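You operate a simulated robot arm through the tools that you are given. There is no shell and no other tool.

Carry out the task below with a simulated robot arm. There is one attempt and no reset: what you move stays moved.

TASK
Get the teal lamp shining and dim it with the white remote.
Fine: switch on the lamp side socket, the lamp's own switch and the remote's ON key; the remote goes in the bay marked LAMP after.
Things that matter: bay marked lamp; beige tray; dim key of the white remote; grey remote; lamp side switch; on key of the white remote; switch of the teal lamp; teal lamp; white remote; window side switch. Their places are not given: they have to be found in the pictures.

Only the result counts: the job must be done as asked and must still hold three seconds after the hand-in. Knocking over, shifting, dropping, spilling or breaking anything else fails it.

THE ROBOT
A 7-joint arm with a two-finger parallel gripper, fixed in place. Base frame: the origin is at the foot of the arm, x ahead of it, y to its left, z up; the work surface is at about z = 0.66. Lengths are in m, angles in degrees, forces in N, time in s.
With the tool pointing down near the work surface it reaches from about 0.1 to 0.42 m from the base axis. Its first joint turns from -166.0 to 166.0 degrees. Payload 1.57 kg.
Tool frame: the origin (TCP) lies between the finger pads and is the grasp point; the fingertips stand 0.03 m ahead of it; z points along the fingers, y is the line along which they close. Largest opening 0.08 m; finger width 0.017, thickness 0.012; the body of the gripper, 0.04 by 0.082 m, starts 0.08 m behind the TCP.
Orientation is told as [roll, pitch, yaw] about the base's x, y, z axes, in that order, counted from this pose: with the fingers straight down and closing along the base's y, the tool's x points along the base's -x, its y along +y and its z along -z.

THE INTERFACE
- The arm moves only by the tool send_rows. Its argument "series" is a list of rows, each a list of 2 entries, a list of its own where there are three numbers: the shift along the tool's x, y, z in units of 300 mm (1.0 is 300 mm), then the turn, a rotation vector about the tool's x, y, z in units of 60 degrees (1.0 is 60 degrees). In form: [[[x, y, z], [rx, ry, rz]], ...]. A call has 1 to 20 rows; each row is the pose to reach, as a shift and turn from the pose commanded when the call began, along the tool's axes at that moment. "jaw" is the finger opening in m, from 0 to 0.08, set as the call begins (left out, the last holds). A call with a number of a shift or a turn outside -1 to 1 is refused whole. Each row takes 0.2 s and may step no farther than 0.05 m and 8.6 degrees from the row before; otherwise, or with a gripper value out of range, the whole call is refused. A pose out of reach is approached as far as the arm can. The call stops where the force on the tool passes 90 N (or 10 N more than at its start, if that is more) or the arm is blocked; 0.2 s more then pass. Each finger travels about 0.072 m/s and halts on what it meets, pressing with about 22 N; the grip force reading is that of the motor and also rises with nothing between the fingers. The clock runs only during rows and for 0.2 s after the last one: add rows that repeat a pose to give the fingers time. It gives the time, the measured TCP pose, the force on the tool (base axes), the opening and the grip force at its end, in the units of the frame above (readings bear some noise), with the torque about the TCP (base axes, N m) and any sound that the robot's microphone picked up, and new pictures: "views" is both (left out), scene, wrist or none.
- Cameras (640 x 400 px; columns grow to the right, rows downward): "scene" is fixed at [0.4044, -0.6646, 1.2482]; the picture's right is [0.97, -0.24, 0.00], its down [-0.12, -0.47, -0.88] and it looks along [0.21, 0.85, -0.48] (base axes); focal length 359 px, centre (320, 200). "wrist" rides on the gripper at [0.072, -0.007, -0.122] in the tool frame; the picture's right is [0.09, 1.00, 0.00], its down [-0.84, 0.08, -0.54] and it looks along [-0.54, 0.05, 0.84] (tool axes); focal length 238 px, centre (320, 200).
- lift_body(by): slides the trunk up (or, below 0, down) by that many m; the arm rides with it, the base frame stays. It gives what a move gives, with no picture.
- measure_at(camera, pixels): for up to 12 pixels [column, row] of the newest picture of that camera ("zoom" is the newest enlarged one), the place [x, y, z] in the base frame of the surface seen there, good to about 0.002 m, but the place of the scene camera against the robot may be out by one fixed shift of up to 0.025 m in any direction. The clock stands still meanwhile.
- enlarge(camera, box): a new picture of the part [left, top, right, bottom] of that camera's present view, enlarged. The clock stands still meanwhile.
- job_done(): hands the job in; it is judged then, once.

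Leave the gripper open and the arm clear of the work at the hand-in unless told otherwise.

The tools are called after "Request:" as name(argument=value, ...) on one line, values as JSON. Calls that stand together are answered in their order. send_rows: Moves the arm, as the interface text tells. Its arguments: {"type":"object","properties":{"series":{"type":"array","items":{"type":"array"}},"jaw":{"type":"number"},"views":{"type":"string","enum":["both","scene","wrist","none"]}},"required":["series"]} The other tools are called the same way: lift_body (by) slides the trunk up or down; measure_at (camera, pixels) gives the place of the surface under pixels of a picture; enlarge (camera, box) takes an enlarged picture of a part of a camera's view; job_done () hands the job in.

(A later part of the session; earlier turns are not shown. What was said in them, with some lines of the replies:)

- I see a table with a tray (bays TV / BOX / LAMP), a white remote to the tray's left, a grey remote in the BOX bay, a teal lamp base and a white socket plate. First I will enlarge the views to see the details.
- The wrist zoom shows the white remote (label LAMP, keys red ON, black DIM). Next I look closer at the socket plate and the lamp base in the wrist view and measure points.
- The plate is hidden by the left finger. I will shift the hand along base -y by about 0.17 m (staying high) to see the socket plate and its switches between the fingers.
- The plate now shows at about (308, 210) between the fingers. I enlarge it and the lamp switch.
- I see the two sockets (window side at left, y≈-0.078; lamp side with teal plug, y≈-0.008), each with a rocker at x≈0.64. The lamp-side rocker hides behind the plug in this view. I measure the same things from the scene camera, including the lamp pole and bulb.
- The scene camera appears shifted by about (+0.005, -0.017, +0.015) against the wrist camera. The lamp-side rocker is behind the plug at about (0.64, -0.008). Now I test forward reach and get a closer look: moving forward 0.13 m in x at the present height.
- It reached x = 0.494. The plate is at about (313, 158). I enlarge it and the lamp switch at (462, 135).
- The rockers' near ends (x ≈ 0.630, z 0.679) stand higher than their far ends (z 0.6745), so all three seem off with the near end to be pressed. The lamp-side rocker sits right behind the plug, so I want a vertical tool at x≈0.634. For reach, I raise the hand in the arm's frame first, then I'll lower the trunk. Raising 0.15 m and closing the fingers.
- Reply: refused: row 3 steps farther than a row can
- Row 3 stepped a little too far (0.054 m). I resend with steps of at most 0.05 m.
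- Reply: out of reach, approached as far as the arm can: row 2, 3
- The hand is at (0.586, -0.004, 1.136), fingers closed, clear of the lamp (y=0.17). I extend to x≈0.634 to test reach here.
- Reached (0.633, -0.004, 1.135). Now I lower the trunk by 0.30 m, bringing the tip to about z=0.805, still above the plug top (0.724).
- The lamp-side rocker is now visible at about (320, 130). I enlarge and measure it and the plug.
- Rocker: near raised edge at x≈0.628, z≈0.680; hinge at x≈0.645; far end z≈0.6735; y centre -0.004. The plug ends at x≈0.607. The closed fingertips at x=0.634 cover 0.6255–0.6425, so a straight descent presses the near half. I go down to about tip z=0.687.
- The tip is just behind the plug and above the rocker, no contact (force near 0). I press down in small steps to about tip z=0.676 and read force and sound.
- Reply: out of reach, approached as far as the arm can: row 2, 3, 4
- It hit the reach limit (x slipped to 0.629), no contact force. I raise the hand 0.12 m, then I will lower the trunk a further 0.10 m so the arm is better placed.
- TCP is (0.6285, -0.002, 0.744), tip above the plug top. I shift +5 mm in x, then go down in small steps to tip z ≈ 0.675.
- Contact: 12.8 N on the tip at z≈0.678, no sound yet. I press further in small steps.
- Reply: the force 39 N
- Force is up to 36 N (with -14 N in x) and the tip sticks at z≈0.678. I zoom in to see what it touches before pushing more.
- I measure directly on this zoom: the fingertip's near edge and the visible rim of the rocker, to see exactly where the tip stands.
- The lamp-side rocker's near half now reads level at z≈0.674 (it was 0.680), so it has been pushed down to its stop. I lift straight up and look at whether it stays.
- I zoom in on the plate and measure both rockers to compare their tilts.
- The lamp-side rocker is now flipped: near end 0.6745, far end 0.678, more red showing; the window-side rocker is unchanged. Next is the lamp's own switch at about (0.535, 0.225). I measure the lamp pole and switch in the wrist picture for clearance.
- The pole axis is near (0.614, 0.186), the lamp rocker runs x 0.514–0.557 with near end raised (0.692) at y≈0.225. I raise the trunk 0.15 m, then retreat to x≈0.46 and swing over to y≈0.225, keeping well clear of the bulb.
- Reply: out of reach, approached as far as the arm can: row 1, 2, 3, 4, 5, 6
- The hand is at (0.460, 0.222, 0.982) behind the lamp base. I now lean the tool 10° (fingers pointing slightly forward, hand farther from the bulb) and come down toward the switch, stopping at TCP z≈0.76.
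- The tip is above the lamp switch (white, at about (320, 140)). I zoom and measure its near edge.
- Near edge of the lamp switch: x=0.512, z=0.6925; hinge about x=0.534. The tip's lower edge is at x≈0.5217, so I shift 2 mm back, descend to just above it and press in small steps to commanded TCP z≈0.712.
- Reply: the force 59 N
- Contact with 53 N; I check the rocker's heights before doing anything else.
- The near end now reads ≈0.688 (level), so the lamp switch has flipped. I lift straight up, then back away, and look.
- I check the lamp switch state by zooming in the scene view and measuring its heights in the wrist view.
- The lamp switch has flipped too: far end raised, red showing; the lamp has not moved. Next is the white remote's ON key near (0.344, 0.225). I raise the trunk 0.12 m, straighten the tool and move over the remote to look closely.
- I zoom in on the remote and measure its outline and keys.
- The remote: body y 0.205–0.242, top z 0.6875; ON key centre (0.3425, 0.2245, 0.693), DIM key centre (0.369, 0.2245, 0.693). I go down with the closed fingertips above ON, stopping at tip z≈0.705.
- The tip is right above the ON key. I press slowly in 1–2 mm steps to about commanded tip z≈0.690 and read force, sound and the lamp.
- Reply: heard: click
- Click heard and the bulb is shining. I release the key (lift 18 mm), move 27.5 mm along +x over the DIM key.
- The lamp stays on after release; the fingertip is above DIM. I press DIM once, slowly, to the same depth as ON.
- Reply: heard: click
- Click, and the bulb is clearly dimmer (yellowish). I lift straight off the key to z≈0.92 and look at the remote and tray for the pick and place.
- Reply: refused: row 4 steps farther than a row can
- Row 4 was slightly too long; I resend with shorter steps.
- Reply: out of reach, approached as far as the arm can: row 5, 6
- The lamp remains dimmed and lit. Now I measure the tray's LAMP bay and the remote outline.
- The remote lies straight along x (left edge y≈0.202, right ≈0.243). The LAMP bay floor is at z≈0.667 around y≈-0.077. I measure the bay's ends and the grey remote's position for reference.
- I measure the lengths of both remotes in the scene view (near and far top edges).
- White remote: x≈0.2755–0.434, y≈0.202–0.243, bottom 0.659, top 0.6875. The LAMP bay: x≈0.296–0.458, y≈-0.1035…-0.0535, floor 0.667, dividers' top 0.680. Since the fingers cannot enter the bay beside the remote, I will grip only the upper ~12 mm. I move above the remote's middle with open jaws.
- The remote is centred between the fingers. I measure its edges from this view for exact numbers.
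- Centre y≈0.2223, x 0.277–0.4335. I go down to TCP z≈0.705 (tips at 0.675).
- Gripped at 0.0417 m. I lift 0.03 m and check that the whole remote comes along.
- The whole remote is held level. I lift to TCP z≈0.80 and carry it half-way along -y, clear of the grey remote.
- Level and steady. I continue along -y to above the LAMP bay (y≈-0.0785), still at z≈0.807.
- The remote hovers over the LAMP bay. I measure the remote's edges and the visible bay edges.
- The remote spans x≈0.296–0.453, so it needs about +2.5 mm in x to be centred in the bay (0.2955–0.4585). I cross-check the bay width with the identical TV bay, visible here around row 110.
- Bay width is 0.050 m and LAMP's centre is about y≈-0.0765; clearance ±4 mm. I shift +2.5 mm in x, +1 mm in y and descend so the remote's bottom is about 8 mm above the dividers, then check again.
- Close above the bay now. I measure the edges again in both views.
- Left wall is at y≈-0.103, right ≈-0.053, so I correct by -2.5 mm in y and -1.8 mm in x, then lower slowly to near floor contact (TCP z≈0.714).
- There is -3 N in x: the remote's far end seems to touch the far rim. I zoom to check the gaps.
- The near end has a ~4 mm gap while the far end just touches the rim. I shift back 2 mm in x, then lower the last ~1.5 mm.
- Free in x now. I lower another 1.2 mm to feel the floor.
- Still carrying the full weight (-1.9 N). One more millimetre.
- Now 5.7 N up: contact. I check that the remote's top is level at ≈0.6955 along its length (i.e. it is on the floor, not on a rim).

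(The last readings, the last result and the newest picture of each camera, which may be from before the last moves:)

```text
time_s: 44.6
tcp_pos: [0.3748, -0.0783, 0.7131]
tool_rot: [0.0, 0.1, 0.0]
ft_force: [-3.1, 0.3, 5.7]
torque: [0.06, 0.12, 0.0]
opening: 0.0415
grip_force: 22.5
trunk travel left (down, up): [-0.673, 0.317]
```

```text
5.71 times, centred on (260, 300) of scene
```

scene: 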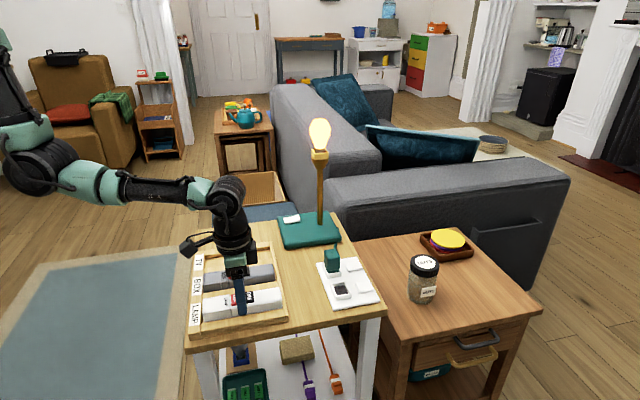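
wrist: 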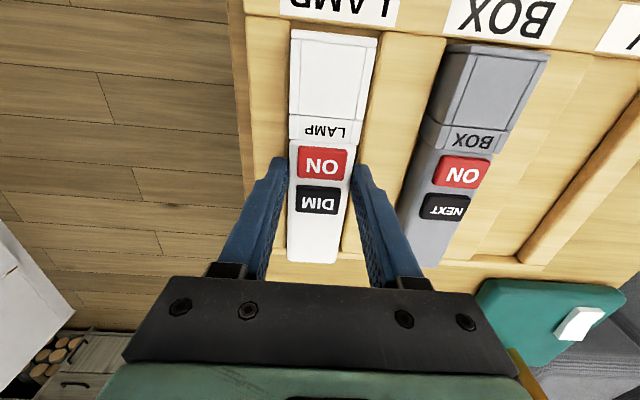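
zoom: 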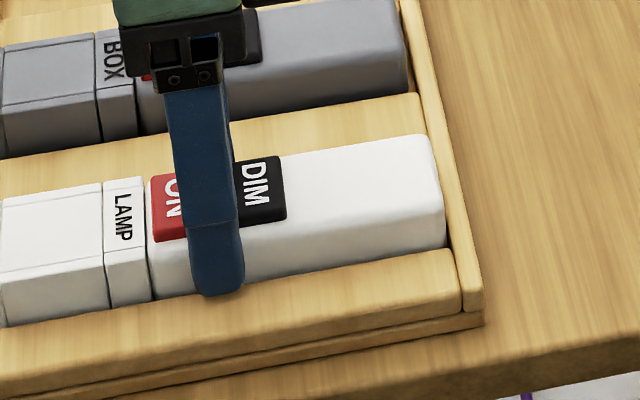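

The top reads 0.696 along its whole length, the same as the grey remote: it sits on the bay floor. I open the jaws to 0.056 m and hold.

Request:
send_rows(series=[[[0, 0, -0.003], [0, 0, 0]], [[0, 0, -0.003], [0, 0, 0]], [[0, 0, -0.003], [0, 0, 0]]], jaw=0.056, views="wrist")

```text
time_s: 45.4
tcp_pos: [0.3751, -0.0772, 0.7135]
tool_rot: [0.1, 0.0, 0.0]
ft_force: [-0.3, -0.3, 0.6]
torque: [-0.04, 0.01, 0.0]
opening: 0.056
grip_force: 0.1
trunk travel left (down, up): [-0.673, 0.317]
```

wrist: 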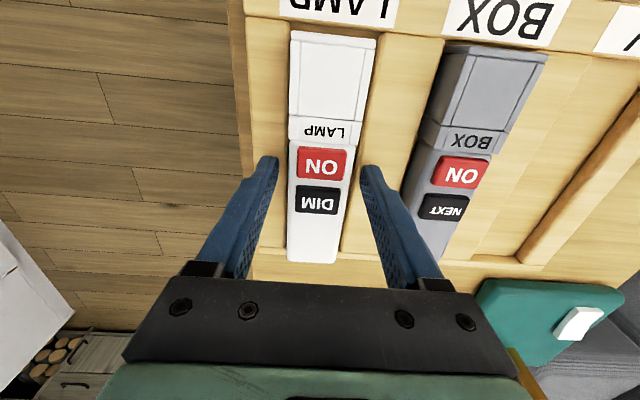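

Released; forces are near zero and the remote stays in the bay. I lift straight up and away.

Request:
send_rows(series=[[[0, 0, -0.05], [0, 0, 0]], [[0, 0, -0.2], [0, 0, 0]], [[0, 0, -0.35], [0, 0, 0]], [[0, 0, -0.5], [0, 0, 0]], [[0, 0, -0.62], [0, 0, 0]], [[0, 0, -0.62], [0, 0, 0]]], jaw=0.056)

```text
time_s: 46.8
tcp_pos: [0.3754, -0.0775, 0.8765]
tool_rot: [0.1, -0.2, 0.0]
ft_force: [-0.2, 0.2, 0.8]
torque: [0.0, 0.05, 0.03]
opening: 0.0561
grip_force: 0.1
out of reach, approached as far as the arm can: row 5, 6
trunk travel left (down, up): [-0.673, 0.317]
```

scene: 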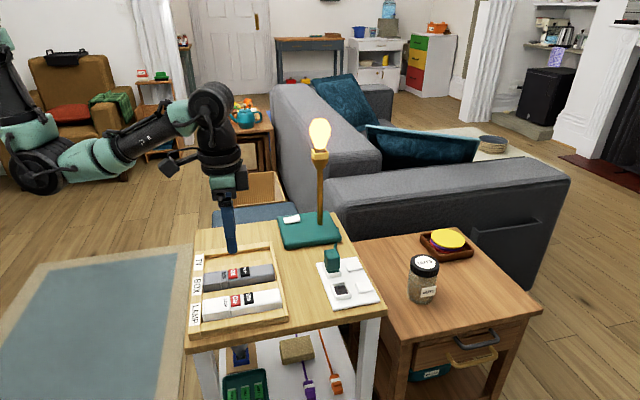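
wrist: 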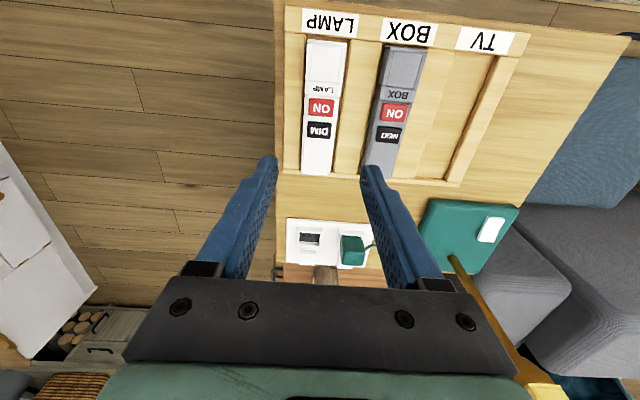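

The white remote lies in the LAMP bay beside the grey one, the lamp is lit and dim. I raise the trunk 0.1 m to clear the work and then verify everything with enlarged pictures.

Request:
lift_body(by=0.1)

Request:
send_rows(series=[[[0, 0, 0], [0, 0, 0]], [[0, 0, 0], [0, 0, 0]]], jaw=0.08)

Request:
enlarge(camera="scene", box=[180, 200, 400, 340])

Request:
enlarge(camera="scene", box=[280, 100, 380, 170])

```text
time_s: 48.1
tcp_pos: [0.3749, -0.0782, 0.9741]
tool_rot: [0.0, -0.1, 0.0]
ft_force: [0.4, -0.6, 0.7]
torque: [0.03, 0.01, -0.01]
opening: 0.0562
grip_force: 0.2
trunk travel left (down, up): [-0.773, 0.217]
```

```text
time_s: 48.7
tcp_pos: [0.373, -0.078, 0.9748]
tool_rot: [-0.1, -0.1, 0.0]
ft_force: [-0.5, -0.7, -0.7]
torque: [-0.02, -0.02, 0.03]
opening: 0.0797
grip_force: 0.1
trunk travel left (down, up): [-0.773, 0.217]
```

scene: 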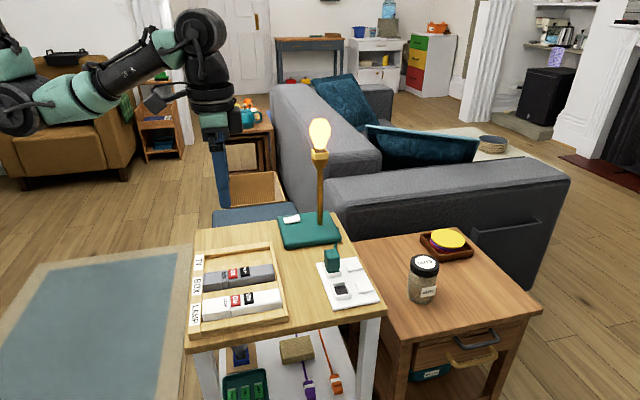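
wrist: 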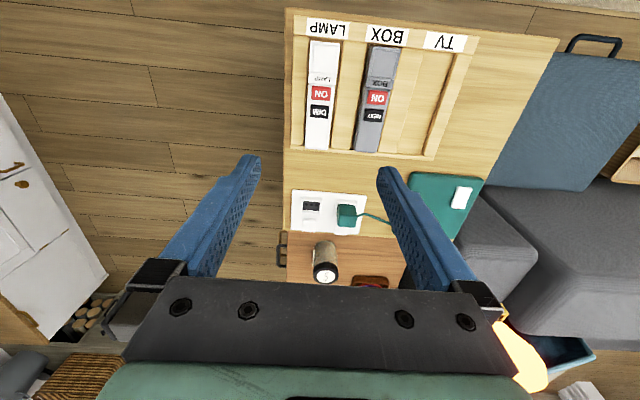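

```text
2.86 times, centred on (290, 270) of scene
```

zoom: 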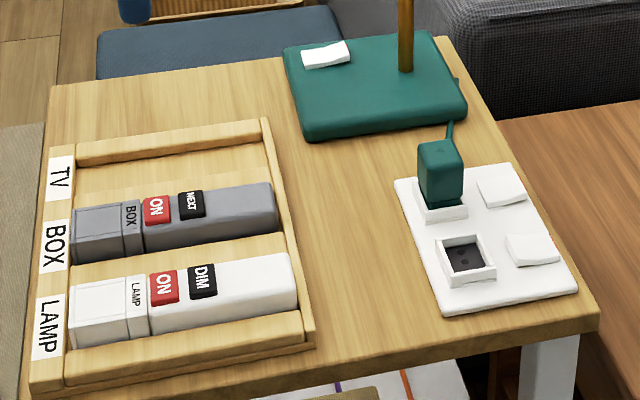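

```text
5.71 times, centred on (330, 135) of scene
```

zoom: 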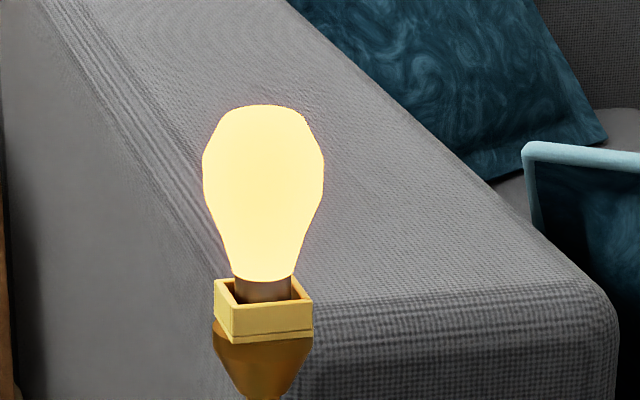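

The final views show:
- **Lamp:** lit and dimmed, base not shifted.
- **Switches:** lamp-side socket and lamp's own switch on; the window-side switch untouched.
- **Remotes:** the white one flat in the LAMP bay, the grey one still in BOX, tray unmoved.
- **Arm:** gripper open and clear of the work.

I hand the job in.

Request:
job_done()

```text
The job is handed in.
```

The teal lamp is shining and dimmed, and the white remote is in the bay marked LAMP. The job has been handed in; I haven't seen the judge's result.

- **Switching on:** I switched on the lamp-side socket, then the lamp's own switch, then pressed the remote's ON key. The remote clicked and the bulb lit.
- **Dimming:** One press of DIM, also with a click, turned the bulb visibly dimmer, and it was still dim in the last picture.
- **Remote in the bay:** The white remote lies flat on the floor of the LAMP bay. While I was lowering it, its far end touched the tray rim with about 3 N, so I backed off 2 mm. The tray shows no sign of having moved.
- **Everything else:** The window-side switch, the grey remote, the lamp base and the tray look unchanged in the final picture. The gripper is open and the arm is clear of the table.
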